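You operate a simulated robot arm through the tools that you are given. There is no shell and no other tool. Be economical: measure what you need, move in short steps, check, and stop when the job is done.

Carry out the task below with a simulated two-armed robot. There is one attempt and no reset: what you move stays moved.

## Task
Pick up the carton labelled "HUB" from the right end of the blue trolley with one hand, pass it to the other hand and put it in the inside of the orange tray. Open the left drawer, take the orange pad and put it in the inside of the left counter drawer, then shut the drawer. Open the top workbench drawer, take the teal pad and leave it in the inside of the top workbench drawer, then shut the drawer. Stack the 32 mm steel puck from the top of the tool trolley on top of the 28 mm steel puck. Any order will do. Set down upright: carton, orange pad, teal pad.

Only the result counts: the job must be done as asked and must still hold three seconds after the hand-in. Knocking over, shifting, dropping, spilling or breaking anything else fails it.

## Robot
Two 7-joint arms with four-finger grippers on one trunk, on a base that drives. Base frame: it is fixed to the floor where the robot stands at the start and does not move with it; the origin is under the middle of the robot, x ahead of it, y to its left, z up. Lengths are in mm, angles in rad, forces in N, time in s.
The left shoulder is at the start at [40, 181, 1130], the right one opposite. With the tool pointing down near the work surface each hand reaches from about 100 to 780 mm from the robot's upright axis, wherever it stands, measured 20 degrees to its own side. Places, roughly: carton [500, 0, 750]; inside of the left counter drawer [-1200, 2600, 800]; inside of the orange tray (15x21 cm) [120, 2540, 900]; inside of the top workbench drawer [-3500, 1000, 700]; left drawer [-1400, 2500, 800]; orange pad (5x4x4 cm) [-1200, -500, 600]; steel puck [-1000, 0, 1000]; teal pad (5x4x4 cm) [-900, -500, 600]; top workbench drawer [-3400, 1000, 700]. Payload 3.67 kg a hand.
The tool frame of a hand sits at the grasp point between the pads (the TCP): z along the fingers, y along the line on which they close. The tips reach 28 mm beyond it. Largest opening 112 mm; the body of the gripper starts 73 mm behind the TCP.
Orientation is that of the tool frame in the base frame, as a unit quaternion [w, x, y, z]. With the fingers straight down and closing along the base's y, the tool's x points along the base's -x, its y along +y and its z along -z.

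## Interface
- The arms move only by the tool send_rows. It takes "left_plan", "right_plan" or both (then of equal length, played together; a hand with none holds still); each is a list of rows, each an object of numbers (a shift or turn left out is 0, a gripper value left out holds the last): "tx", "ty", "tz": the shift along the tool's x, y, z in mm; "wx", "wy", "wz": the turn, a rotation vector about the tool's x, y, z in rad; "fingers": the closure, from 0 (fully open) to 1 (shut). In form: [{"tx": .., "ty": .., "tz": .., "wx": .., "wy": .., "wz": .., "fingers": ..}, ...]. A call has 1 to 12 rows; each row shifts and turns the commanded pose from where the row before left it, along the tool's axes as they then stand. A row lasts 0.2 s, in which the tool goes at most 50 mm and 0.15 rad; a call with a longer step from one row to the next is refused whole, and so is a gripper value outside its range. Where a pose cannot be reached the arm comes as near as it can. A force on the tool above 40 N (or 10 N above the force at the start of the call, whichever is more), or a blocked arm, ends the call early, and 0.2 s more pass. Each finger halts on what it meets, pressing with about 31 N; the grip force reading is that of the motor and also rises with nothing between the fingers. The clock runs only during rows and for 0.2 s after the last one: add rows that do not move to give the fingers time. It gives the time, the measured TCP pose, the force on the tool (base axes), the opening and the grip force at its end, in the units of the frame above (readings bear some noise), with the torque about the TCP (base axes, N m) and any sound that the robot's microphone picked up.
- Cameras (640 x 400 px; columns grow to the right, rows downward): "scene" is now at [63.7, 37.8, 1314.4]; the picture's right is [0.66, -0.75, -0.00], its down [-0.70, -0.62, -0.36] and it looks along [0.27, 0.24, -0.93] (base axes); focal length 214 px, centre (320, 200). "left" rides on the left gripper at [60, 18, -104] in its tool frame; the picture's right is [-0.29, 0.96, 0.00], its down [-0.80, -0.24, -0.55] and it looks along [-0.53, -0.16, 0.83] (tool axes); focal length 234 px, centre (320, 200). "right" rides on the right gripper at [60, -18, -104] in its tool frame; the picture's right is [0.29, 0.96, 0.00], its down [-0.80, 0.24, -0.55] and it looks along [-0.53, 0.16, 0.83] (tool axes); focal length 234 px, centre (320, 200). There is no depth. A picture from a camera that has moved, and an enlarged one, comes with that camera's place and axes in the base frame and with its lens.
- camera(camera): a new picture of that camera. No time passes.
- move_column(by): slides the trunk up (or, below 0, down) by that many mm; the arms and the scene camera ride with it, the base frame stays. It gives what a move gives, with no picture.
- drive_base(legs): drives the robot by 1 to 6 legs, each [ahead, left, turn to the left] in mm, mm and rad, along the robot's own axes; the way and the turn of a leg run together, so that a leg with both is an arc; at most 1500 mm and 3.142 rad a leg. The arms and the cameras ride along, it lands a little off, and it stops where it bumps. It gives what a move gives.
- turn_head(pan, tilt): turns the head with the scene camera to pan (to the left, within 1.501 rad either way) and tilt (down, from -0.506 to 1.204), counted from straight ahead of the robot. It gives what a move gives.
- inspect(camera, box): a new picture of the part [left, top, right, bottom] of that camera's present view, enlarged. No time passes.
- finish_job(): hands the job in; it is judged then, once.

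Go step by step. Nothing tells you exact positions but the pictures and the camera data: compare them with the known pose of the tool, close in by small moves and look again before you grip or let go. The budget is 196 turns and 192 pictures, counting those below and the enlarged ones. Unless the task says otherwise, let go and move clear before handing in.

The tools are called after "Call:" by a JSON object that holds its "method" and its "body". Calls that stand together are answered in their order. send_rows: Moves the arms, as the interface text tells. Its arguments: {"type":"object","properties":{"left_plan":{"type":"array"},"right_plan":{"type":"array"}},"required":[]} The other tools are called the same way: move_column (by) slides the trunk up or down; drive_base (legs) drives the base; turn_head (pan, tilt) turns the head that bears the scene camera; camera (camera) takes a picture; inspect (camera, box) takes an enlarged picture of a part of a camera's view; finish_job () hands the job in.

At the start:

```text
clock: 0.0
left_ee_pos: [505.3, -41.0, 1109.1]
left_orientation: [0.0, 0.0, 1.0, 0.0]
left_force: [1.3, -0.1, -0.5]
left_wrist_torque: [-0.04, -0.03, -0.01]
left_width: 111.8
left_grip_force: 0.0
right_ee_pos: [428.0, -555.7, 1159.9]
right_orientation: [0.0, -0.001, 1.0, 0.0]
right_force: [0.5, 0.1, -0.1]
right_wrist_torque: [0.04, 0.02, 0.01]
right_width: 111.8
right_grip_force: 0.1
trunk travel left (down, up): [-250.0, 264.0]
robot x, y, heading: [4.3, 1.4, 0.003]
head pan, tilt: [0.726, 1.201]
```

scene: 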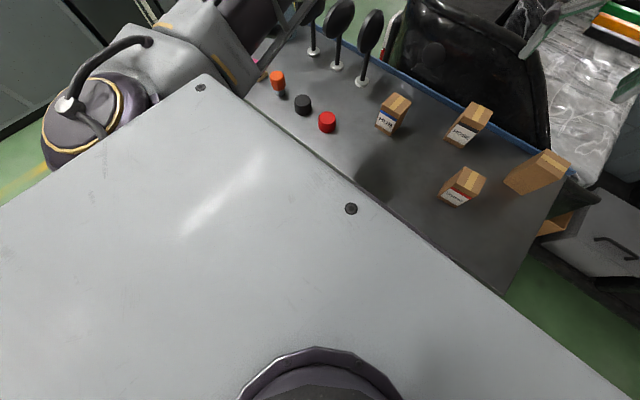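
right: 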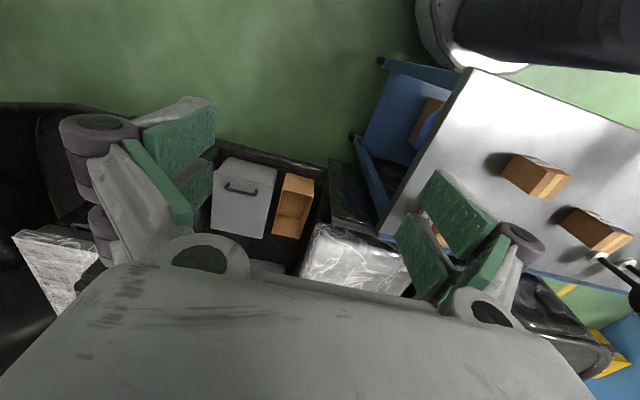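
left: 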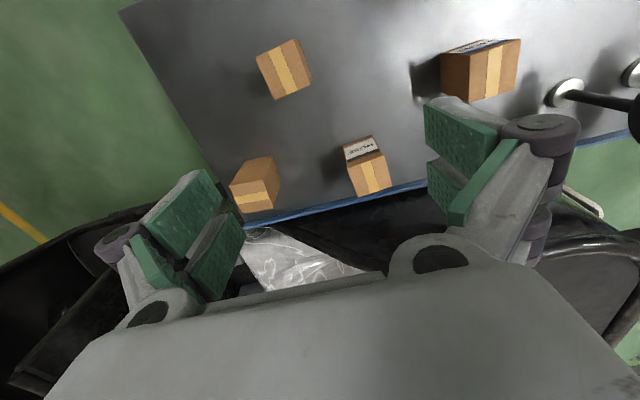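

I see the trolley with several cartons ahead and left of the robot; I need to read the labels first.

Call:
{"method": "inspect", "body": {"camera": "scene", "box": [360, 80, 580, 220]}}

Call:
{"method": "turn_head", "body": {"pan": 0, "tilt": 0.7}}

Call:
{"method": "camera", "body": {"camera": "scene"}}

```text
2.86 times, centred on (470, 150) of scene
camera zoom: at [63.7, 37.8, 1314.4], right [0.66, -0.75, 0.0], down [-0.7, -0.62, -0.36], along [0.27, 0.24, -0.93], focal length 613 px, centre (-109, 343)
```

zoom: 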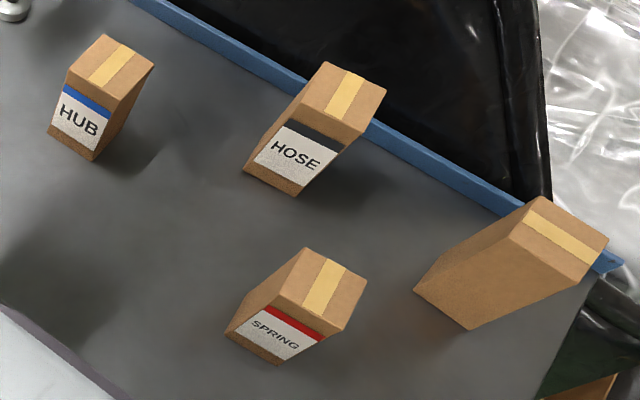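

```text
clock: 1.1
left_ee_pos: [504.6, -41.2, 1109.4]
left_orientation: [0.0, -0.001, 1.0, 0.0]
left_force: [-0.8, -0.4, -0.4]
left_wrist_torque: [0.01, 0.02, 0.0]
left_width: 112.1
left_grip_force: 0.0
right_ee_pos: [428.2, -556.0, 1160.0]
right_orientation: [-0.001, 0.0, 1.0, 0.001]
right_force: [-0.6, 0.0, 0.9]
right_wrist_torque: [-0.03, 0.0, 0.02]
right_width: 111.8
right_grip_force: 0.1
trunk travel left (down, up): [-250.0, 264.0]
robot x, y, heading: [2.0, 2.7, 0.001]
head pan, tilt: [0.0, 0.7]
```

```text
187 pictures are left
camera scene: at [106.9, 0.7, 1350.3], right [0.0, -1.0, 0.0], down [-0.64, 0.0, -0.76], along [0.76, 0.0, -0.64], focal length 214 px, centre (320, 200)
```

scene: 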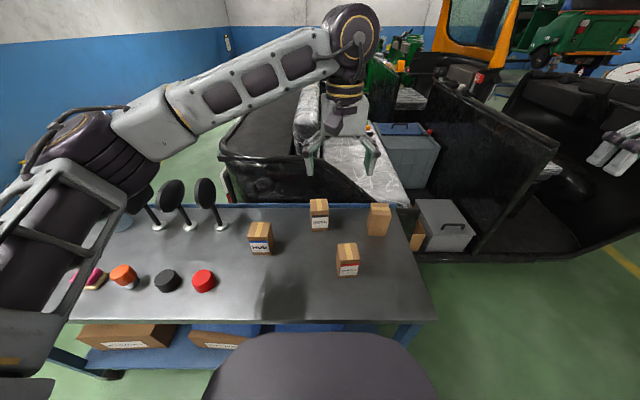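

HUB stands at about [535, 190] on the trolley. I move the left hand above it and look straight down.

Call:
{"method": "send_rows", "body": {"left_plan": [{"ty": 47, "tx": -4, "tz": 15}, {"ty": 47, "tx": -4, "tz": 15}, {"ty": 47, "tx": -4, "tz": 15}, {"ty": 47, "tx": -4, "tz": 15}, {"ty": 43, "tx": -4, "tz": 20}, {}]}}

Call:
{"method": "camera", "body": {"camera": "left"}}

Call:
{"method": "camera", "body": {"camera": "scene"}}

```text
clock: 2.5
left_ee_pos: [524.8, 188.5, 1031.7]
left_orientation: [0.0, -0.001, 1.0, 0.001]
left_force: [0.1, -0.1, -0.3]
left_wrist_torque: [0.02, 0.01, 0.03]
left_width: 112.0
left_grip_force: 0.1
right_ee_pos: [427.8, -557.2, 1160.2]
right_orientation: [0.0, 0.0, 1.0, 0.0]
right_force: [1.0, 0.1, -0.4]
right_wrist_torque: [-0.02, 0.0, -0.01]
right_width: 111.8
right_grip_force: 0.1
trunk travel left (down, up): [-250.0, 264.0]
robot x, y, heading: [0.7, 1.9, 0.004]
head pan, tilt: [0.0, 0.7]
```

```text
186 pictures are left
camera left: at [463.7, 205.2, 1135.2], right [0.29, 0.96, 0.0], down [0.8, -0.24, 0.55], along [0.53, -0.16, -0.83], focal length 234 px, centre (320, 200)
```

left: 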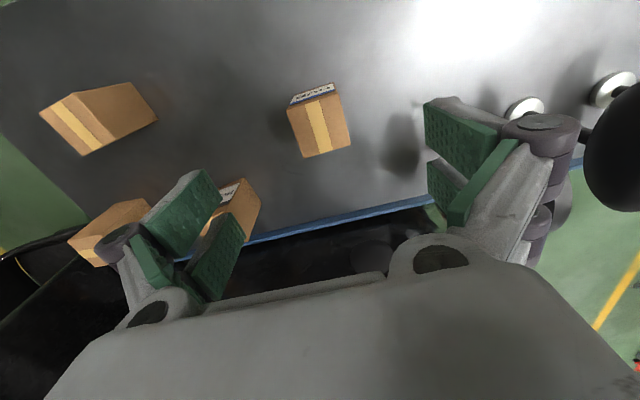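

```text
185 pictures are left
camera scene: at [107.0, -0.4, 1350.4], right [0.0, -1.0, 0.0], down [-0.64, 0.0, -0.76], along [0.76, 0.0, -0.64], focal length 214 px, centre (320, 200)
```

scene: 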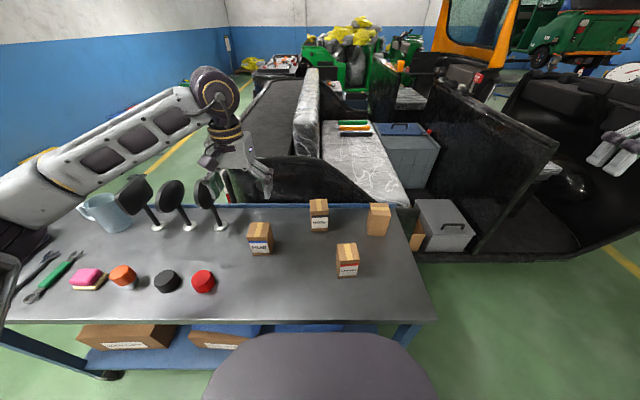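

HUB's top is about z 870 and centred near [538, 185], with its bottom on the deck at about 780. Before gripping I look round with the head to know the tray and the surroundings.

Call:
{"method": "turn_head", "body": {"pan": 1.5, "tilt": 0.25}}

Call:
{"method": "camera", "body": {"camera": "scene"}}

Call:
{"method": "inspect", "body": {"camera": "left", "box": [240, 60, 400, 180]}}

```text
clock: 4.1
left_ee_pos: [524.1, 188.3, 1031.8]
left_orientation: [0.0, 0.0, 1.0, 0.0]
left_force: [0.3, 0.5, -0.2]
left_wrist_torque: [0.02, -0.01, -0.02]
left_width: 112.0
left_grip_force: 0.1
right_ee_pos: [427.9, -555.3, 1160.1]
right_orientation: [0.001, 0.0, 1.0, 0.0]
right_force: [-0.3, -0.2, 0.0]
right_wrist_torque: [-0.04, 0.0, 0.02]
right_width: 112.0
right_grip_force: 0.0
trunk travel left (down, up): [-250.0, 264.0]
robot x, y, heading: [2.6, 1.7, 0.002]
head pan, tilt: [1.499, 0.25]
```

```text
184 pictures are left
camera scene: at [28.7, 93.8, 1391.2], right [1.0, -0.07, 0.0], down [-0.02, -0.25, -0.97], along [0.07, 0.97, -0.25], focal length 214 px, centre (320, 200)
```

scene: 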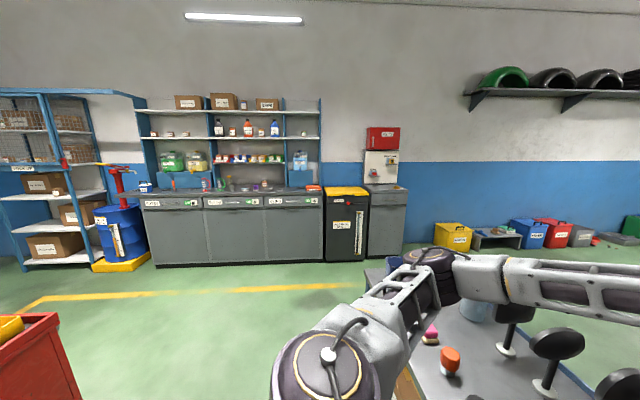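

```text
3.33 times, centred on (320, 120) of left
camera zoom: at [463.7, 205.7, 1135.3], right [0.29, 0.96, 0.0], down [0.8, -0.24, 0.55], along [0.53, -0.16, -0.83], focal length 781 px, centre (320, 467)
```

zoom: 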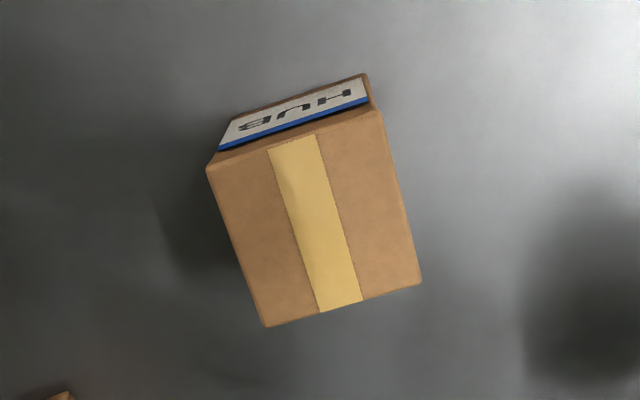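

The counter with three drawers stands along the far wall, with an orange thing at its right end. I enlarge it.

Call:
{"method": "inspect", "body": {"camera": "scene", "box": [130, 140, 420, 270]}}

Call:
{"method": "inspect", "body": {"camera": "scene", "box": [260, 165, 340, 215]}}

```text
2.21 times, centred on (275, 205) of scene
camera zoom: at [28.7, 93.8, 1391.2], right [1.0, -0.07, 0.0], down [-0.02, -0.25, -0.97], along [0.07, 0.97, -0.25], focal length 473 px, centre (419, 189)
```

zoom: 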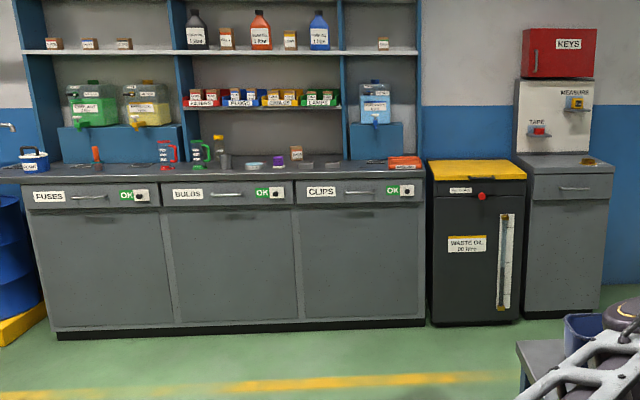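

```text
8.00 times, centred on (300, 190) of scene
camera zoom: at [28.7, 93.8, 1391.2], right [1.0, -0.07, 0.0], down [-0.02, -0.25, -0.97], along [0.07, 0.97, -0.25], focal length 1716 px, centre (480, 280)
```

zoom: 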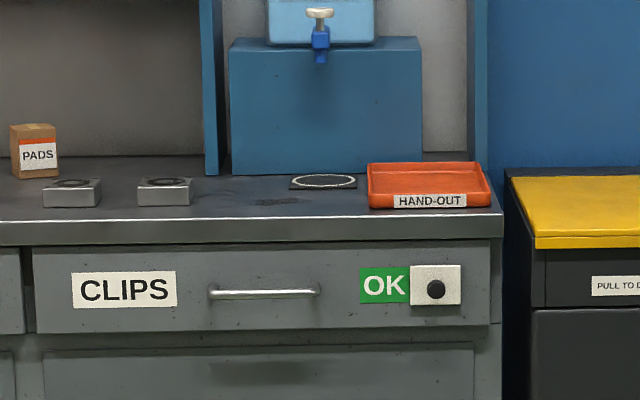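

The orange HAND-OUT tray is shallow, and the FUSES drawer is the left one. HUB is square to the base frame, centred near [538, 182.5]; I align above it and come part of the way down.

Call:
{"method": "send_rows", "body": {"left_plan": [{"tx": -13.5, "ty": -6}, {"tz": 45}, {"tz": 45}, {"tz": 45}, {"tz": 15}, {}]}}

Call:
{"method": "turn_head", "body": {"pan": 0.35, "tilt": 0.7}}

Call:
{"method": "camera", "body": {"camera": "left"}}

Call:
{"method": "camera", "body": {"camera": "scene"}}

```text
clock: 5.5
left_ee_pos: [538.5, 182.1, 877.5]
left_orientation: [0.0, 0.001, 1.0, -0.001]
left_force: [-0.4, -0.8, 0.0]
left_wrist_torque: [0.01, 0.01, -0.02]
left_width: 112.3
left_grip_force: 0.1
right_ee_pos: [427.8, -554.6, 1160.7]
right_orientation: [0.0, -0.001, 1.0, 0.0]
right_force: [-0.7, -0.5, -0.5]
right_wrist_torque: [0.03, 0.03, 0.0]
right_width: 112.1
right_grip_force: 0.1
trunk travel left (down, up): [-250.0, 264.0]
robot x, y, heading: [-2.2, 2.7, 0.005]
head pan, tilt: [1.499, 0.25]
```

```text
clock: 6.8
left_ee_pos: [538.5, 181.2, 878.0]
left_orientation: [0.0, 0.001, 1.0, 0.0]
left_force: [0.1, 0.0, 0.1]
left_wrist_torque: [0.01, 0.01, -0.02]
left_width: 112.2
left_grip_force: 0.2
right_ee_pos: [427.6, -555.1, 1160.1]
right_orientation: [0.0, 0.0, 1.0, 0.0]
right_force: [1.0, 1.0, -1.0]
right_wrist_torque: [0.0, 0.03, 0.04]
right_width: 111.8
right_grip_force: 0.1
trunk travel left (down, up): [-250.0, 264.0]
robot x, y, heading: [-2.8, -0.9, 0.004]
head pan, tilt: [0.351, 0.7]
```

```text
180 pictures are left
camera left: at [478.1, 199.1, 982.8], right [0.29, 0.96, 0.0], down [0.8, -0.24, 0.55], along [0.53, -0.16, -0.83], focal length 234 px, centre (320, 200)
```

left: 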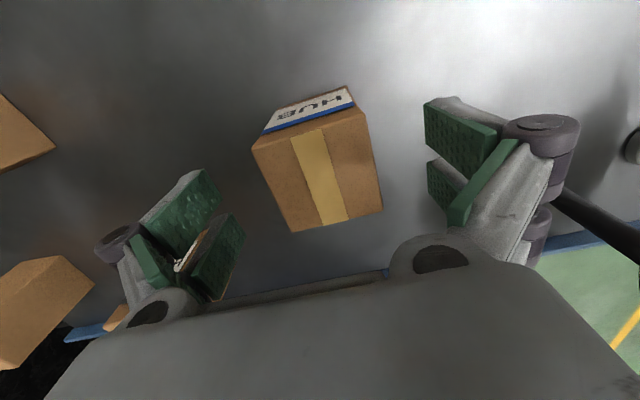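

```text
179 pictures are left
camera scene: at [101.7, 30.0, 1350.4], right [0.34, -0.94, 0.0], down [-0.6, -0.22, -0.77], along [0.72, 0.26, -0.64], focal length 214 px, centre (320, 200)
```

scene: 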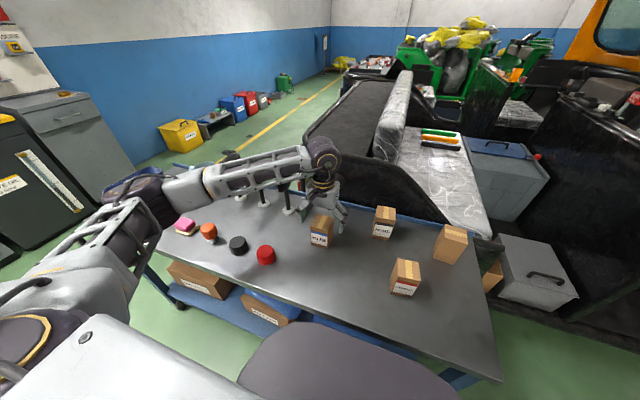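

The fingers straddle HUB and its top is at about z 866. I go 27 mm lower and close.

Call:
{"method": "send_rows", "body": {"left_plan": [{"tz": 27, "ty": 1}, {"fingers": 0.5}, {"fingers": 1}, {}, {}, {}]}}

Call:
{"method": "camera", "body": {"camera": "left"}}

```text
clock: 8.2
left_ee_pos: [537.9, 183.7, 851.5]
left_orientation: [0.0, 0.0, 1.0, 0.0]
left_force: [-0.7, -2.8, 0.8]
left_wrist_torque: [-0.36, -0.03, -0.04]
left_width: 60.1
left_grip_force: 31.1
right_ee_pos: [428.3, -555.4, 1160.1]
right_orientation: [0.0, 0.0, 1.0, -0.001]
right_force: [0.3, -0.8, -0.3]
right_wrist_torque: [0.01, 0.0, 0.02]
right_width: 112.0
right_grip_force: 0.1
trunk travel left (down, up): [-250.0, 264.0]
robot x, y, heading: [2.3, 2.3, 0.002]
head pan, tilt: [0.351, 0.7]
```

```text
178 pictures are left
camera left: at [478.1, 201.1, 957.0], right [0.29, 0.96, 0.0], down [0.8, -0.24, 0.55], along [0.53, -0.16, -0.83], focal length 234 px, centre (320, 200)
```

left: 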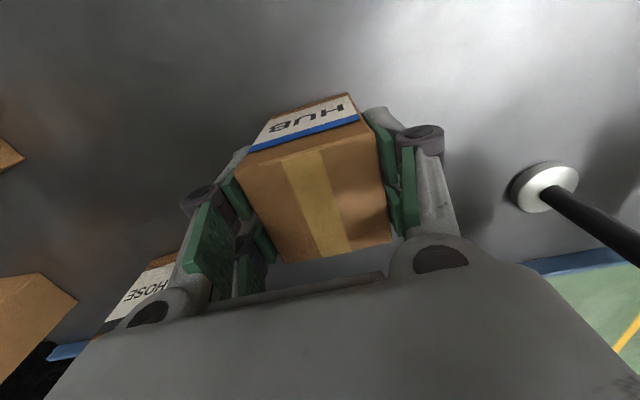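

HUB is held at 60 mm wide. I lift it straight up, bring it in front of the robot for the hand-over, and turn the right hand so that it points left with its fingers closing along x.

Call:
{"method": "send_rows", "body": {"left_plan": [{"tz": -25}, {"tz": -45}, {"tz": -45}, {"tz": -45}, {"tz": -45}, {"tz": -25}, {"tx": 30, "ty": -35}, {"tx": 30, "ty": -35}, {"tx": 28, "ty": -35}, {"ty": -15}, {}], "right_plan": [{"wz": 0.143}, {"wz": 0.143}, {"wz": 0.143}, {"wz": 0.143}, {"wz": 0.143}, {"wz": 0.143}, {"wz": 0.143}, {"wz": 0.143}, {"wz": 0.143}, {"wz": 0.143}, {"wz": 0.141}]}}

Call:
{"method": "send_rows", "body": {"right_plan": [{"wy": 0.145}, {"wy": 0.145}, {"wy": 0.145}, {"wy": 0.145}, {"wy": 0.145}, {"wy": 0.145}, {"wy": 0.145}, {"wy": 0.145}, {"wy": 0.149}, {}]}}

Call:
{"method": "camera", "body": {"camera": "scene"}}

Call:
{"method": "camera", "body": {"camera": "right"}}

```text
clock: 10.7
left_ee_pos: [451.3, 65.6, 1081.1]
left_orientation: [0.0, 0.0, 1.0, 0.0]
left_force: [1.0, 0.2, -5.0]
left_wrist_torque: [0.02, -0.02, 0.02]
left_width: 59.9
left_grip_force: 31.5
right_ee_pos: [428.8, -554.4, 1160.1]
right_orientation: [0.001, 0.708, 0.707, 0.001]
right_force: [0.7, -0.9, 0.1]
right_wrist_torque: [-0.05, 0.0, -0.01]
right_width: 112.1
right_grip_force: 0.0
trunk travel left (down, up): [-250.0, 264.0]
robot x, y, heading: [-0.5, 2.5, 0.001]
head pan, tilt: [0.351, 0.7]
```

```text
clock: 12.8
left_ee_pos: [449.7, 65.4, 1082.4]
left_orientation: [0.001, 0.0, 1.0, 0.0]
left_force: [-0.2, 0.9, -5.4]
left_wrist_torque: [-0.01, 0.04, 0.04]
left_width: 59.6
left_grip_force: 31.2
right_ee_pos: [428.4, -554.8, 1158.1]
right_orientation: [-0.431, 0.561, 0.561, 0.43]
right_force: [0.5, -0.2, -0.6]
right_wrist_torque: [-0.02, -0.01, 0.01]
right_width: 111.9
right_grip_force: 0.0
trunk travel left (down, up): [-250.0, 264.0]
robot x, y, heading: [-0.6, -0.6, -0.004]
head pan, tilt: [0.351, 0.7]
```

```text
177 pictures are left
camera scene: at [101.8, 30.5, 1350.4], right [0.34, -0.94, 0.0], down [-0.61, -0.22, -0.76], along [0.72, 0.26, -0.64], focal length 214 px, centre (320, 200)
```

scene: 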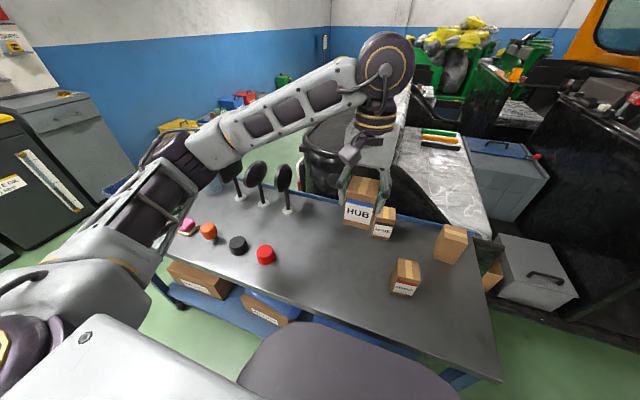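

```text
176 pictures are left
camera right: at [412.6, -639.5, 1244.1], right [0.96, 0.07, 0.28], down [0.24, -0.74, -0.63], along [0.16, 0.67, -0.73], focal length 234 px, centre (320, 200)
```

right: 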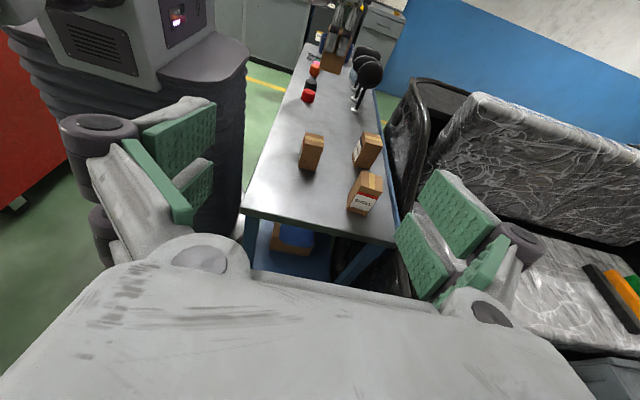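

The right hand now points left, 15° downward. HUB hangs centred at about [451, 65], z 1010–1097. I bring the right hand to a stand-off on its right side.

Call:
{"method": "send_rows", "body": {"right_plan": [{"tz": 43.6, "tx": 5.2, "ty": 2.3}, {"tz": 43.6, "tx": 5.2, "ty": 2.3}, {"tz": 43.6, "tx": 5.2, "ty": 2.3}, {"tz": 43.6, "tx": 5.2, "ty": 2.3}, {"tz": 43.6, "tx": 5.2, "ty": 2.3}, {"tz": 43.6, "tx": 5.2, "ty": 2.3}, {"tz": 43.6, "tx": 5.2, "ty": 2.3}, {"tz": 43.6, "tx": 5.2, "ty": 2.3}, {"tz": 43.6, "tx": 5.2, "ty": 2.3}, {"tz": 43.6, "tx": 5.2, "ty": 2.3}, {}]}}

Call:
{"method": "camera", "body": {"camera": "right"}}

Call:
{"method": "camera", "body": {"camera": "scene"}}

```text
clock: 15.2
left_ee_pos: [450.0, 64.4, 1080.8]
left_orientation: [0.0, -0.001, 1.0, 0.0]
left_force: [0.2, 0.1, -4.8]
left_wrist_torque: [-0.01, 0.05, -0.05]
left_width: 59.9
left_grip_force: 31.1
right_ee_pos: [452.3, -121.6, 1098.9]
right_orientation: [-0.431, 0.561, 0.561, 0.43]
right_force: [1.7, -0.2, 0.2]
right_wrist_torque: [-0.03, -0.02, -0.03]
right_width: 111.9
right_grip_force: 0.1
trunk travel left (down, up): [-250.0, 264.0]
robot x, y, heading: [-2.7, -1.7, -0.0]
head pan, tilt: [0.351, 0.7]
```

```text
175 pictures are left
camera right: at [436.1, -207.3, 1182.7], right [0.96, 0.07, 0.28], down [0.24, -0.74, -0.63], along [0.16, 0.67, -0.73], focal length 234 px, centre (320, 200)
```

right: 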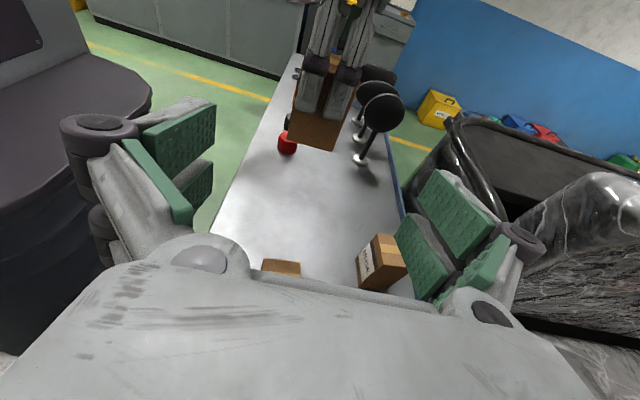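

```text
174 pictures are left
camera scene: at [101.7, 29.2, 1350.4], right [0.34, -0.94, 0.0], down [-0.61, -0.22, -0.76], along [0.72, 0.26, -0.64], focal length 214 px, centre (320, 200)
```

scene: 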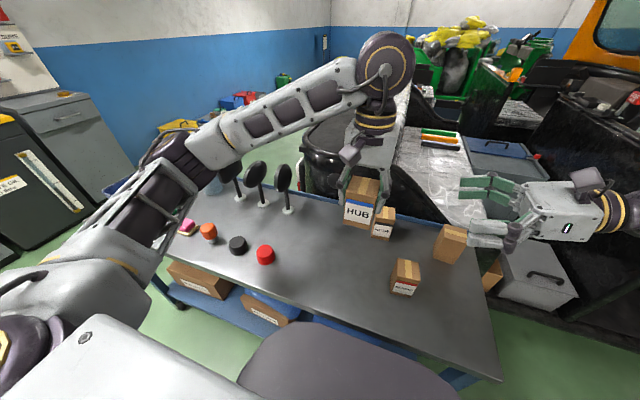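

Before closing in I check how broad the left finger is on the face towards the right hand.

Call:
{"method": "inspect", "body": {"camera": "right", "box": [260, 0, 400, 170]}}

Call:
{"method": "inspect", "body": {"camera": "scene", "box": [310, 130, 570, 270]}}

```text
2.35 times, centred on (330, 85) of right
camera zoom: at [436.1, -207.3, 1182.7], right [0.96, 0.07, 0.28], down [0.24, -0.74, -0.63], along [0.16, 0.67, -0.73], focal length 551 px, centre (296, 471)
```

zoom: 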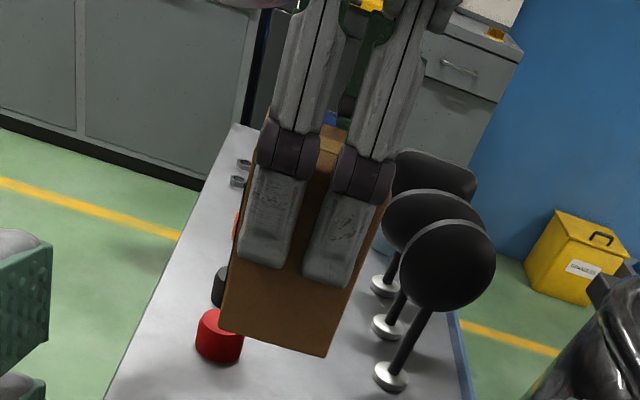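

```text
2.46 times, centred on (440, 200) of scene
camera zoom: at [101.7, 29.2, 1350.4], right [0.34, -0.94, 0.0], down [-0.61, -0.22, -0.76], along [0.72, 0.26, -0.64], focal length 528 px, centre (25, 200)
```

zoom: 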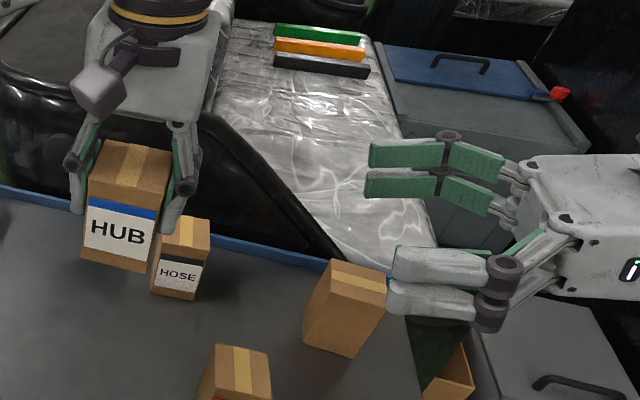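

The fingers are two-pronged but there is room: the right fingers will close on the front and back faces. I move in.

Call:
{"method": "send_rows", "body": {"right_plan": [{"tz": 40, "tx": 3.5, "ty": -1.5}, {"tz": 40}, {"tz": 35}, {"tz": 28}, {"tz": 28.5}, {}]}}

Call:
{"method": "camera", "body": {"camera": "right"}}

Call:
{"method": "inspect", "body": {"camera": "scene", "box": [310, 130, 570, 270]}}

```text
clock: 16.6
left_ee_pos: [451.2, 63.9, 1081.7]
left_orientation: [0.001, -0.001, 1.0, 0.0]
left_force: [0.1, -0.6, -5.7]
left_wrist_torque: [0.01, -0.01, 0.0]
left_width: 60.1
left_grip_force: 30.7
right_ee_pos: [450.1, 46.4, 1059.2]
right_orientation: [-0.431, 0.561, 0.56, 0.431]
right_force: [-0.2, -0.4, -0.2]
right_wrist_torque: [-0.02, -0.02, -0.04]
right_width: 112.1
right_grip_force: 0.0
trunk travel left (down, up): [-250.0, 264.0]
robot x, y, heading: [2.0, -2.1, -0.002]
head pan, tilt: [0.351, 0.7]
```

```text
171 pictures are left
camera right: at [433.9, -38.2, 1142.6], right [0.96, 0.07, 0.28], down [0.24, -0.74, -0.63], along [0.16, 0.67, -0.73], focal length 234 px, centre (320, 200)
```

right: 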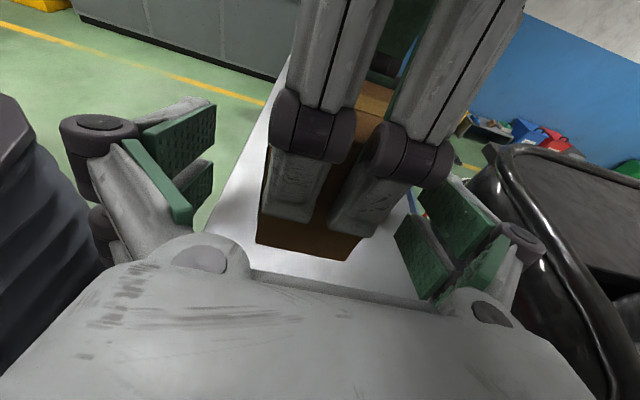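

```text
2.46 times, centred on (440, 200) of scene
camera zoom: at [101.9, 29.4, 1350.4], right [0.34, -0.94, 0.0], down [-0.61, -0.22, -0.76], along [0.72, 0.26, -0.64], focal length 528 px, centre (25, 200)
```

zoom: 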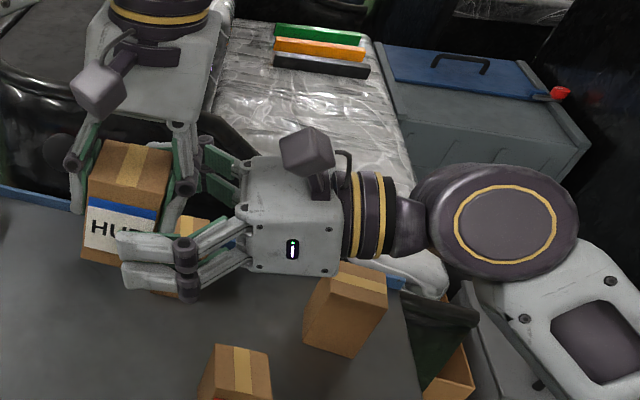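

The right fingers straddle HUB without touching; I close them.

Call:
{"method": "send_rows", "body": {"right_plan": [{"fingers": 0.4}, {"fingers": 1}, {}, {}, {}]}}

Call:
{"method": "camera", "body": {"camera": "right"}}

Call:
{"method": "inspect", "body": {"camera": "scene", "box": [310, 130, 570, 270]}}

```text
clock: 17.9
left_ee_pos: [448.9, 65.6, 1081.9]
left_orientation: [-0.001, 0.001, 1.0, 0.0]
left_force: [-19.5, 4.4, -4.7]
left_wrist_torque: [-0.23, 0.21, 0.23]
left_width: 60.3
left_grip_force: 30.8
right_ee_pos: [451.8, 45.6, 1059.6]
right_orientation: [-0.43, 0.562, 0.56, 0.431]
right_force: [20.0, -3.8, -0.8]
right_wrist_torque: [0.34, 0.23, -0.64]
right_width: 59.9
right_grip_force: 31.0
trunk travel left (down, up): [-250.0, 264.0]
robot x, y, heading: [0.3, -3.5, -0.001]
head pan, tilt: [0.351, 0.7]
```

```text
169 pictures are left
camera right: at [435.2, -38.5, 1142.6], right [0.96, 0.07, 0.28], down [0.24, -0.74, -0.63], along [0.16, 0.67, -0.73], focal length 234 px, centre (320, 200)
```

right: 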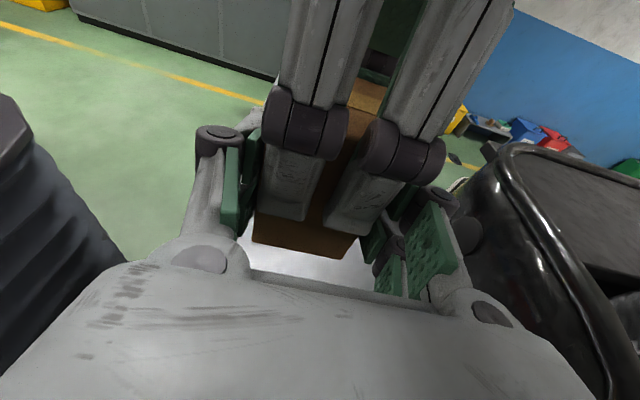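

```text
2.46 times, centred on (440, 200) of scene
camera zoom: at [102.2, 30.1, 1350.3], right [0.34, -0.94, 0.0], down [-0.61, -0.22, -0.76], along [0.72, 0.26, -0.64], focal length 528 px, centre (25, 200)
```

zoom: 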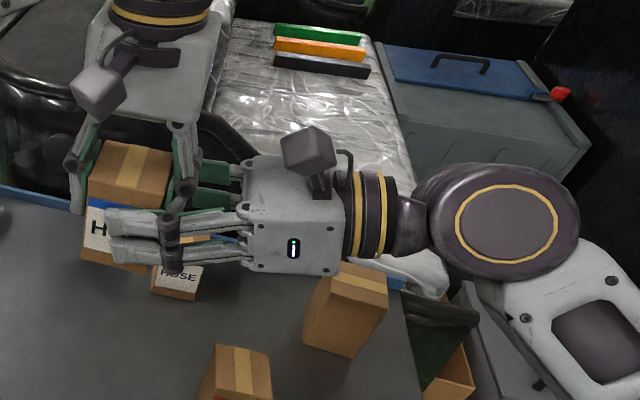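

HUB is in both grips, 60 mm each. I open the left fingers a little and draw them straight up.

Call:
{"method": "send_rows", "body": {"left_plan": [{"fingers": 0.3}, {}, {}, {"tz": -20}, {"tz": -30}, {"tz": -45}, {"tz": -45}]}}

Call:
{"method": "camera", "body": {"camera": "right"}}

Call:
{"method": "inspect", "body": {"camera": "scene", "box": [310, 130, 570, 270]}}

```text
clock: 19.4
left_ee_pos: [451.2, 65.9, 1223.2]
left_orientation: [0.0, 0.0, 1.0, 0.001]
left_force: [0.0, -0.2, -0.1]
left_wrist_torque: [0.0, -0.02, 0.0]
left_width: 78.3
left_grip_force: 0.0
right_ee_pos: [449.4, 46.4, 1058.8]
right_orientation: [-0.431, 0.561, 0.561, 0.431]
right_force: [-0.1, 1.0, -0.8]
right_wrist_torque: [-0.09, -0.02, -0.03]
right_width: 59.8
right_grip_force: 31.0
trunk travel left (down, up): [-250.0, 264.0]
robot x, y, heading: [2.3, -1.4, 0.004]
head pan, tilt: [0.351, 0.7]
```

```text
167 pictures are left
camera right: at [432.9, -38.5, 1143.1], right [0.96, 0.07, 0.28], down [0.24, -0.74, -0.63], along [0.16, 0.67, -0.73], focal length 234 px, centre (320, 200)
```

right: 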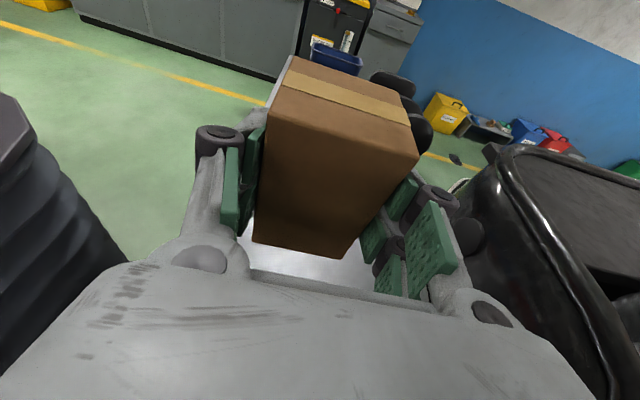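

```text
2.46 times, centred on (440, 200) of scene
camera zoom: at [100.9, 29.4, 1350.5], right [0.34, -0.94, 0.0], down [-0.6, -0.22, -0.77], along [0.72, 0.26, -0.64], focal length 528 px, centre (25, 200)
```

zoom: 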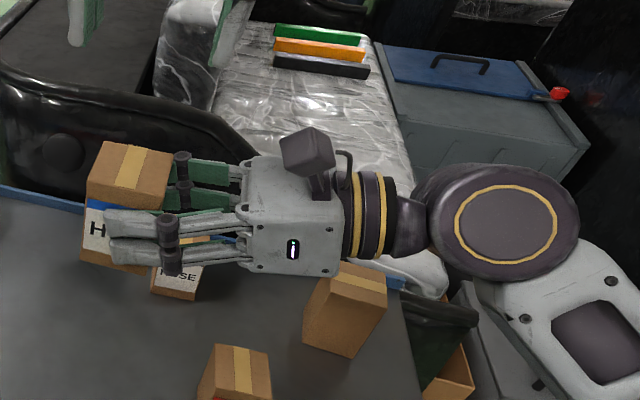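

The hand-over worked: the right hand alone holds HUB. I tuck it a bit higher and nearer, back off the trolley a little and turn left towards the counter.

Call:
{"method": "send_rows", "body": {"right_plan": [{"tx": 29, "tz": -8, "ty": -17}, {"tx": 29, "tz": -8, "ty": -17}, {"tx": 29, "tz": -7, "ty": -16}, {}], "left_plan": [{"ty": 20, "tx": 10}, {"ty": 30, "tx": 10}, {"ty": 30, "tx": 10}, {"ty": 20}]}}

Call:
{"method": "turn_head", "body": {"pan": 0, "tilt": 0.45}}

Call:
{"method": "drive_base", "body": {"legs": [[-80, 0, 0], [0, 0, 1.571]]}}

Call:
{"method": "camera", "body": {"camera": "scene"}}

```text
clock: 20.4
left_ee_pos: [421.9, 167.4, 1222.5]
left_orientation: [0.0, 0.0, 1.0, 0.0]
left_force: [0.0, 0.9, -0.3]
left_wrist_torque: [0.01, 0.02, -0.01]
left_width: 78.5
left_grip_force: 0.1
right_ee_pos: [400.3, 47.5, 1148.3]
right_orientation: [-0.431, 0.561, 0.561, 0.43]
right_force: [0.5, 0.6, -6.0]
right_wrist_torque: [-0.08, 0.01, -0.02]
right_width: 59.9
right_grip_force: 30.6
trunk travel left (down, up): [-250.0, 264.0]
robot x, y, heading: [0.7, 0.9, -0.001]
head pan, tilt: [0.351, 0.7]
```

```text
clock: 21.3
left_ee_pos: [422.1, 167.1, 1223.0]
left_orientation: [0.0, 0.0, 1.0, 0.0]
left_force: [0.1, 1.2, 0.0]
left_wrist_torque: [0.02, -0.02, -0.02]
left_width: 78.2
left_grip_force: 0.0
right_ee_pos: [399.7, 48.4, 1146.2]
right_orientation: [-0.431, 0.561, 0.561, 0.43]
right_force: [-0.5, -0.4, -5.1]
right_wrist_torque: [-0.1, 0.02, 0.01]
right_width: 59.8
right_grip_force: 31.0
trunk travel left (down, up): [-250.0, 264.0]
robot x, y, heading: [1.8, 4.9, -0.003]
head pan, tilt: [0.0, 0.45]
```

```text
clock: 26.6
left_ee_pos: [-242.8, 422.9, 1221.7]
left_orientation: [0.0, -0.702, 0.712, 0.0]
left_force: [0.3, -0.2, -0.4]
left_wrist_torque: [0.0, 0.01, 0.01]
left_width: 78.5
left_grip_force: 0.0
right_ee_pos: [-122.9, 400.9, 1147.9]
right_orientation: [-0.608, 0.006, 0.794, 0.005]
right_force: [0.1, 0.8, -5.6]
right_wrist_torque: [-0.02, -0.09, 0.02]
right_width: 60.0
right_grip_force: 31.3
trunk travel left (down, up): [-250.0, 264.0]
robot x, y, heading: [-82.4, 0.4, 1.559]
head pan, tilt: [0.0, 0.45]
```

```text
165 pictures are left
camera scene: at [-78.0, 113.4, 1372.5], right [1.0, -0.01, 0.0], down [-0.01, -0.44, -0.9], along [0.01, 0.9, -0.44], focal length 214 px, centre (320, 200)
```

scene: 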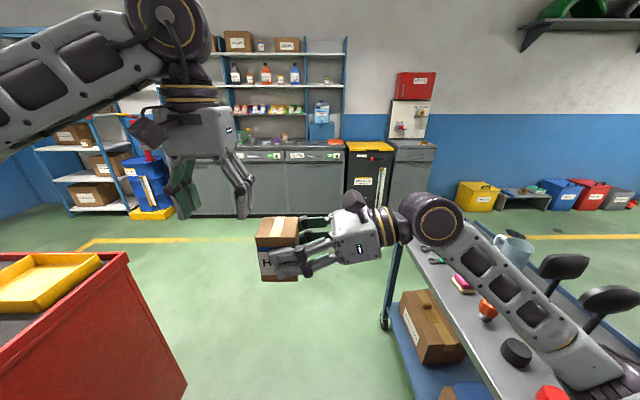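

The way ahead lies between the red tool trolley on the left and the blue trolley on the right; I check the right elbow's clearance over the mirrors.

Call:
{"method": "turn_head", "body": {"pan": -0.9, "tilt": 0.7}}

Call:
{"method": "camera", "body": {"camera": "scene"}}

Call:
{"method": "turn_head", "body": {"pan": 1.0, "tilt": 0.7}}

Call:
{"method": "camera", "body": {"camera": "scene"}}

```text
clock: 27.8
left_ee_pos: [-241.6, 424.0, 1222.2]
left_orientation: [0.0, -0.703, 0.712, 0.0]
left_force: [-0.2, -0.1, -0.5]
left_wrist_torque: [0.02, 0.0, 0.02]
left_width: 78.3
left_grip_force: 0.0
right_ee_pos: [-123.3, 401.4, 1148.0]
right_orientation: [-0.609, 0.005, 0.793, 0.003]
right_force: [-0.2, -0.1, -5.5]
right_wrist_torque: [-0.01, -0.14, 0.01]
right_width: 59.8
right_grip_force: 31.1
trunk travel left (down, up): [-250.0, 264.0]
robot x, y, heading: [-82.8, 3.1, 1.552]
head pan, tilt: [-0.901, 0.7]
```

```text
164 pictures are left
camera scene: at [-11.9, 73.4, 1350.4], right [0.61, -0.79, 0.0], down [-0.51, -0.39, -0.76], along [0.61, 0.47, -0.64], focal length 214 px, centre (320, 200)
```

scene: 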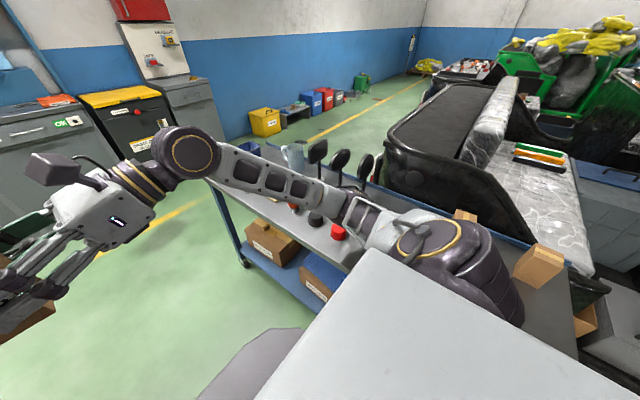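

```text
clock: 29.6
left_ee_pos: [-242.7, 423.5, 1221.8]
left_orientation: [0.0, -0.703, 0.711, -0.001]
left_force: [-0.8, -0.2, -0.4]
left_wrist_torque: [-0.01, 0.03, 0.03]
left_width: 78.1
left_grip_force: 0.1
right_ee_pos: [-121.8, 401.5, 1147.1]
right_orientation: [-0.608, 0.006, 0.794, 0.004]
right_force: [1.0, -0.1, -4.6]
right_wrist_torque: [-0.03, -0.12, -0.02]
right_width: 59.8
right_grip_force: 30.7
trunk travel left (down, up): [-250.0, 264.0]
robot x, y, heading: [-83.8, -1.9, 1.557]
head pan, tilt: [1.0, 0.7]
```

```text
163 pictures are left
camera scene: at [-150.0, 68.4, 1350.4], right [0.55, 0.83, 0.0], down [0.54, -0.36, -0.76], along [-0.64, 0.42, -0.64], focal length 214 px, centre (320, 200)
```

scene: 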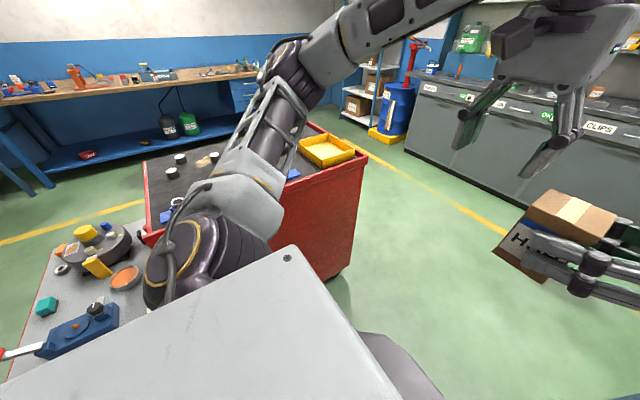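

The right arm is well inside of the mirrors and jug. I drive ahead about 1.45 m, then sideways to be in front of the tray.

Call:
{"method": "drive_base", "body": {"legs": [[1450, 0, 0], [0, -215, 0.014]]}}

Call:
{"method": "turn_head", "body": {"pan": 0, "tilt": 0.5}}

Call:
{"method": "camera", "body": {"camera": "scene"}}

```text
clock: 38.3
left_ee_pos: [-25.9, 1869.9, 1221.6]
left_orientation: [0.0, 0.711, -0.703, 0.0]
left_force: [0.1, -0.1, 0.2]
left_wrist_torque: [0.05, 0.02, -0.01]
left_width: 78.6
left_grip_force: 0.0
right_ee_pos: [93.4, 1849.0, 1147.5]
right_orientation: [-0.609, -0.005, 0.793, -0.005]
right_force: [0.3, 0.5, -6.1]
right_wrist_torque: [-0.05, -0.07, 0.0]
right_width: 59.9
right_grip_force: 31.7
trunk travel left (down, up): [-250.0, 264.0]
robot x, y, heading: [143.8, 1450.9, 1.578]
head pan, tilt: [1.0, 0.7]
```

```text
clock: 39.6
left_ee_pos: [-28.1, 1870.0, 1221.8]
left_orientation: [0.0, 0.711, -0.703, 0.0]
left_force: [-0.7, 0.0, 0.3]
left_wrist_torque: [0.01, -0.01, 0.02]
left_width: 78.6
left_grip_force: 0.1
right_ee_pos: [92.6, 1850.5, 1147.3]
right_orientation: [-0.609, -0.005, 0.793, -0.004]
right_force: [0.1, -0.6, -6.0]
right_wrist_torque: [0.0, -0.1, 0.02]
right_width: 60.0
right_grip_force: 31.8
trunk travel left (down, up): [-250.0, 264.0]
robot x, y, heading: [145.7, 1449.5, 1.588]
head pan, tilt: [0.0, 0.499]
```

```text
162 pictures are left
camera scene: at [145.0, 1562.5, 1368.0], right [1.0, 0.01, 0.0], down [0.01, -0.48, -0.88], along [-0.01, 0.88, -0.48], focal length 214 px, centre (320, 200)
```

scene: 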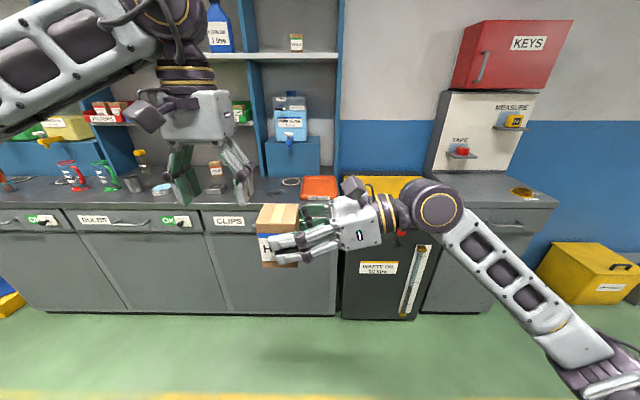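

The tray is at about [134, 2550]. I drive up to the counter and look down on it.

Call:
{"method": "drive_base", "body": {"legs": [[540, 0, -0.015]]}}

Call:
{"method": "turn_head", "body": {"pan": 0, "tilt": 0.75}}

Call:
{"method": "camera", "body": {"camera": "scene"}}

Call:
{"method": "camera", "body": {"camera": "left"}}

Call:
{"method": "camera", "body": {"camera": "right"}}

```text
clock: 42.8
left_ee_pos: [-36.2, 2412.6, 1222.3]
left_orientation: [0.0, 0.713, -0.701, 0.0]
left_force: [0.1, 0.4, -1.1]
left_wrist_torque: [-0.02, 0.0, 0.02]
left_width: 78.2
left_grip_force: 0.0
right_ee_pos: [82.6, 2394.6, 1147.5]
right_orientation: [-0.609, -0.007, 0.793, -0.006]
right_force: [-0.6, 0.2, -5.1]
right_wrist_torque: [0.0, -0.13, 0.0]
right_width: 59.7
right_grip_force: 31.2
trunk travel left (down, up): [-250.0, 264.0]
robot x, y, heading: [140.7, 1995.4, 1.588]
head pan, tilt: [0.0, 0.499]
```

```text
clock: 43.6
left_ee_pos: [-35.9, 2413.6, 1222.5]
left_orientation: [-0.001, 0.712, -0.702, -0.001]
left_force: [0.6, 0.2, -0.6]
left_wrist_torque: [-0.01, 0.01, -0.04]
left_width: 78.4
left_grip_force: 0.1
right_ee_pos: [81.9, 2394.4, 1147.8]
right_orientation: [-0.609, -0.007, 0.793, -0.006]
right_force: [0.0, -0.4, -4.8]
right_wrist_torque: [0.01, -0.11, -0.04]
right_width: 60.2
right_grip_force: 30.6
trunk travel left (down, up): [-250.0, 264.0]
robot x, y, heading: [140.6, 1996.7, 1.588]
head pan, tilt: [0.0, 0.75]
```

```text
161 pictures are left
camera scene: at [136.9, 2099.0, 1346.2], right [1.0, 0.02, 0.0], down [0.01, -0.68, -0.73], along [-0.01, 0.73, -0.68], focal length 214 px, centre (320, 200)
```

scene: 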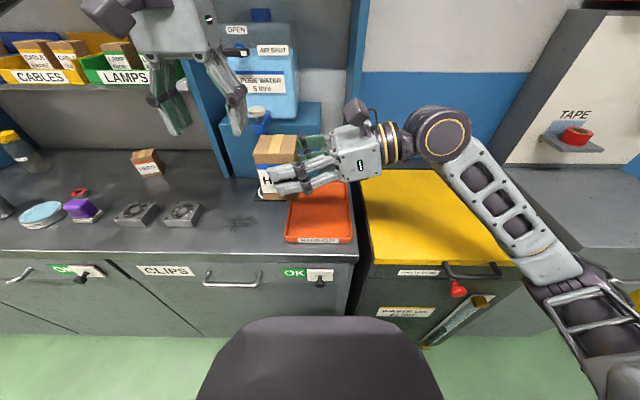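

```text
160 pictures are left
camera left: at [-54.5, 2352.8, 1326.8], right [-0.96, 0.27, 0.0], down [0.23, 0.8, 0.55], along [0.15, 0.53, -0.83], focal length 234 px, centre (320, 200)
```

left: 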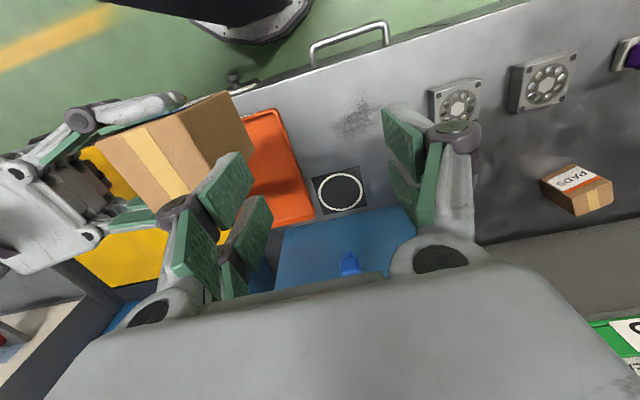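

```text
159 pictures are left
camera right: at [169.8, 2377.2, 1231.6], right [-0.09, 0.96, 0.28], down [0.74, 0.25, -0.63], along [-0.67, 0.15, -0.73], focal length 234 px, centre (320, 200)
```

right: 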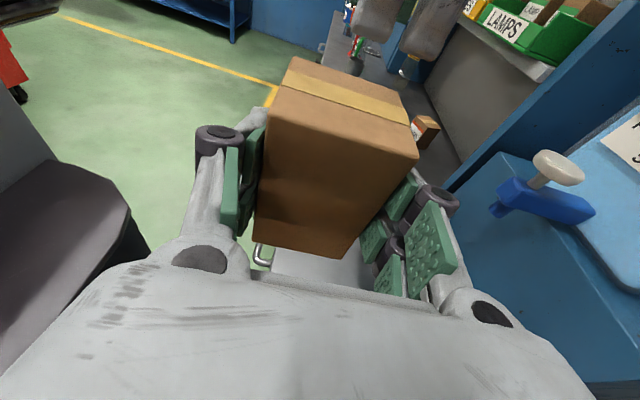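

The tray spans about x 47–216, y 2434–2659, rim about z 905. To keep the right elbow clear of the yellow bin I raise the trunk, then move the carton above the tray.

Call:
{"method": "move_column", "body": {"by": 200}}

Call:
{"method": "send_rows", "body": {"right_plan": [{"ty": 30, "tz": -13, "tx": -3.6}, {"ty": 31, "tz": -13, "tx": -3.6}, {"ty": 31, "tz": -13, "tx": -3.6}, {"ty": 31, "tz": -13, "tx": -3.6}, {"ty": 31, "tz": -14, "tx": -3.6}, {"tx": -38, "tz": 10}, {"tx": -38, "tz": 10}, {"tx": -38, "tz": 10}, {"tx": -38, "tz": 10}, {"tx": -38, "tz": 10}, {"tx": -38, "tz": 10}, {}]}}

Call:
{"method": "camera", "body": {"camera": "scene"}}

Call:
{"method": "camera", "body": {"camera": "right"}}

```text
clock: 45.8
left_ee_pos: [-37.4, 2414.2, 1421.9]
left_orientation: [0.001, 0.713, -0.701, 0.001]
left_force: [-0.3, -0.8, 0.3]
left_wrist_torque: [-0.06, 0.0, 0.01]
left_width: 78.7
left_grip_force: 0.2
right_ee_pos: [83.0, 2394.6, 1347.6]
right_orientation: [-0.608, -0.006, 0.794, -0.005]
right_force: [0.3, 0.3, -6.0]
right_wrist_torque: [0.0, -0.11, -0.02]
right_width: 60.0
right_grip_force: 31.7
trunk travel left (down, up): [-450.0, 64.0]
robot x, y, heading: [136.2, 1995.1, 1.583]
head pan, tilt: [0.0, 0.75]
```

```text
clock: 48.4
left_ee_pos: [-36.1, 2413.4, 1421.8]
left_orientation: [0.0, 0.713, -0.701, 0.0]
left_force: [-0.2, 0.0, -0.4]
left_wrist_torque: [-0.01, 0.0, -0.01]
left_width: 78.6
left_grip_force: 0.0
right_ee_pos: [149.0, 2548.5, 1110.1]
right_orientation: [-0.609, -0.006, 0.793, -0.005]
right_force: [-0.7, 0.1, -5.2]
right_wrist_torque: [-0.01, -0.09, -0.01]
right_width: 59.7
right_grip_force: 30.5
trunk travel left (down, up): [-450.0, 64.0]
robot x, y, heading: [137.0, 1997.1, 1.588]
head pan, tilt: [0.0, 0.75]
```

```text
158 pictures are left
camera scene: at [136.9, 2099.1, 1546.2], right [1.0, 0.02, 0.0], down [0.01, -0.68, -0.73], along [-0.01, 0.73, -0.68], focal length 214 px, centre (320, 200)
```

scene: 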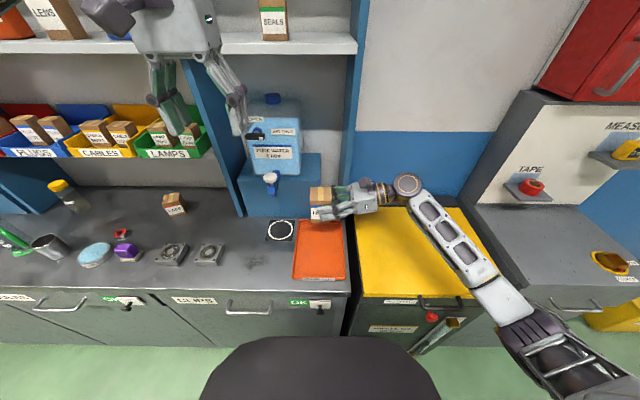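

```text
157 pictures are left
camera right: at [235.8, 2532.4, 1195.1], right [-0.09, 0.96, 0.28], down [0.74, 0.25, -0.63], along [-0.67, 0.15, -0.73], focal length 234 px, centre (320, 200)
```

right: 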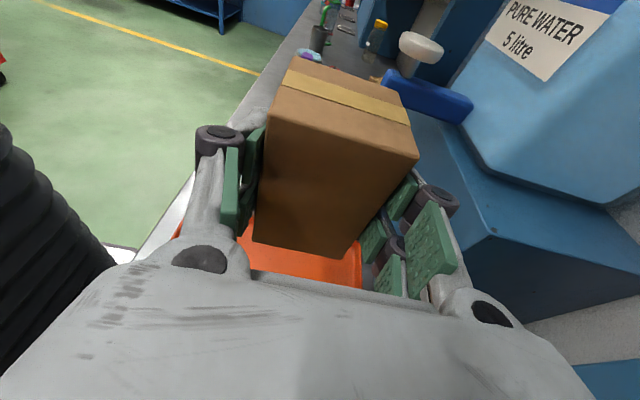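

The carton is above the tray with free space all round; I lower it to just above the tray floor.

Call:
{"method": "send_rows", "body": {"right_plan": [{"ty": -12}, {"tx": -30, "tz": 8}, {"tx": -30, "tz": 8}, {"tx": -30, "tz": 8}, {"tx": -30, "tz": 8}, {"tx": -20, "tz": 5.4}, {}]}}

Call:
{"method": "inspect", "body": {"camera": "scene", "box": [260, 170, 440, 300]}}

Call:
{"method": "camera", "body": {"camera": "right"}}

```text
clock: 50.0
left_ee_pos: [-36.8, 2414.3, 1421.9]
left_orientation: [0.0, 0.712, -0.702, 0.0]
left_force: [-0.9, -0.9, 0.8]
left_wrist_torque: [-0.01, 0.03, -0.01]
left_width: 78.4
left_grip_force: 0.0
right_ee_pos: [150.8, 2536.1, 966.1]
right_orientation: [-0.609, -0.006, 0.793, -0.004]
right_force: [-0.3, 0.0, -5.6]
right_wrist_torque: [0.01, -0.12, 0.04]
right_width: 59.7
right_grip_force: 31.1
trunk travel left (down, up): [-450.0, 64.0]
robot x, y, heading: [138.5, 1992.8, 1.585]
head pan, tilt: [0.0, 0.75]
```

```text
3.08 times, centred on (350, 235) of scene
camera zoom: at [137.0, 2099.1, 1546.2], right [1.0, 0.02, 0.0], down [0.01, -0.68, -0.73], along [-0.01, 0.73, -0.68], focal length 660 px, centre (228, 92)
```

zoom: 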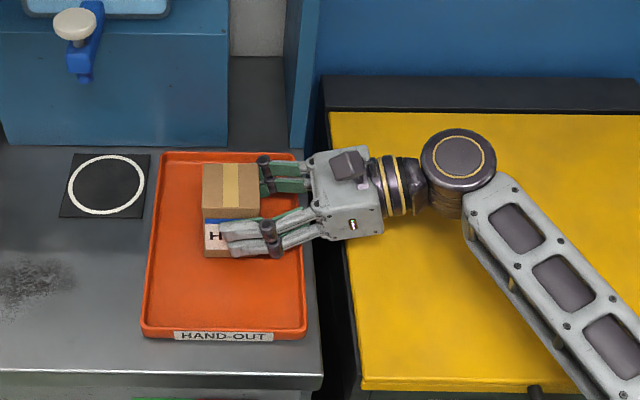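

```text
155 pictures are left
camera right: at [237.3, 2519.5, 1050.0], right [-0.09, 0.96, 0.28], down [0.74, 0.25, -0.63], along [-0.67, 0.15, -0.73], focal length 234 px, centre (320, 200)
```

right: 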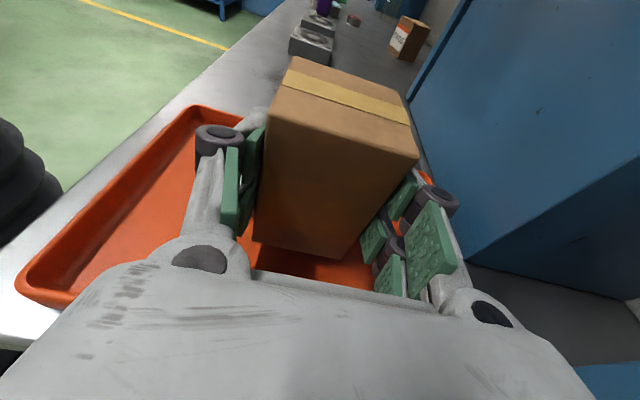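

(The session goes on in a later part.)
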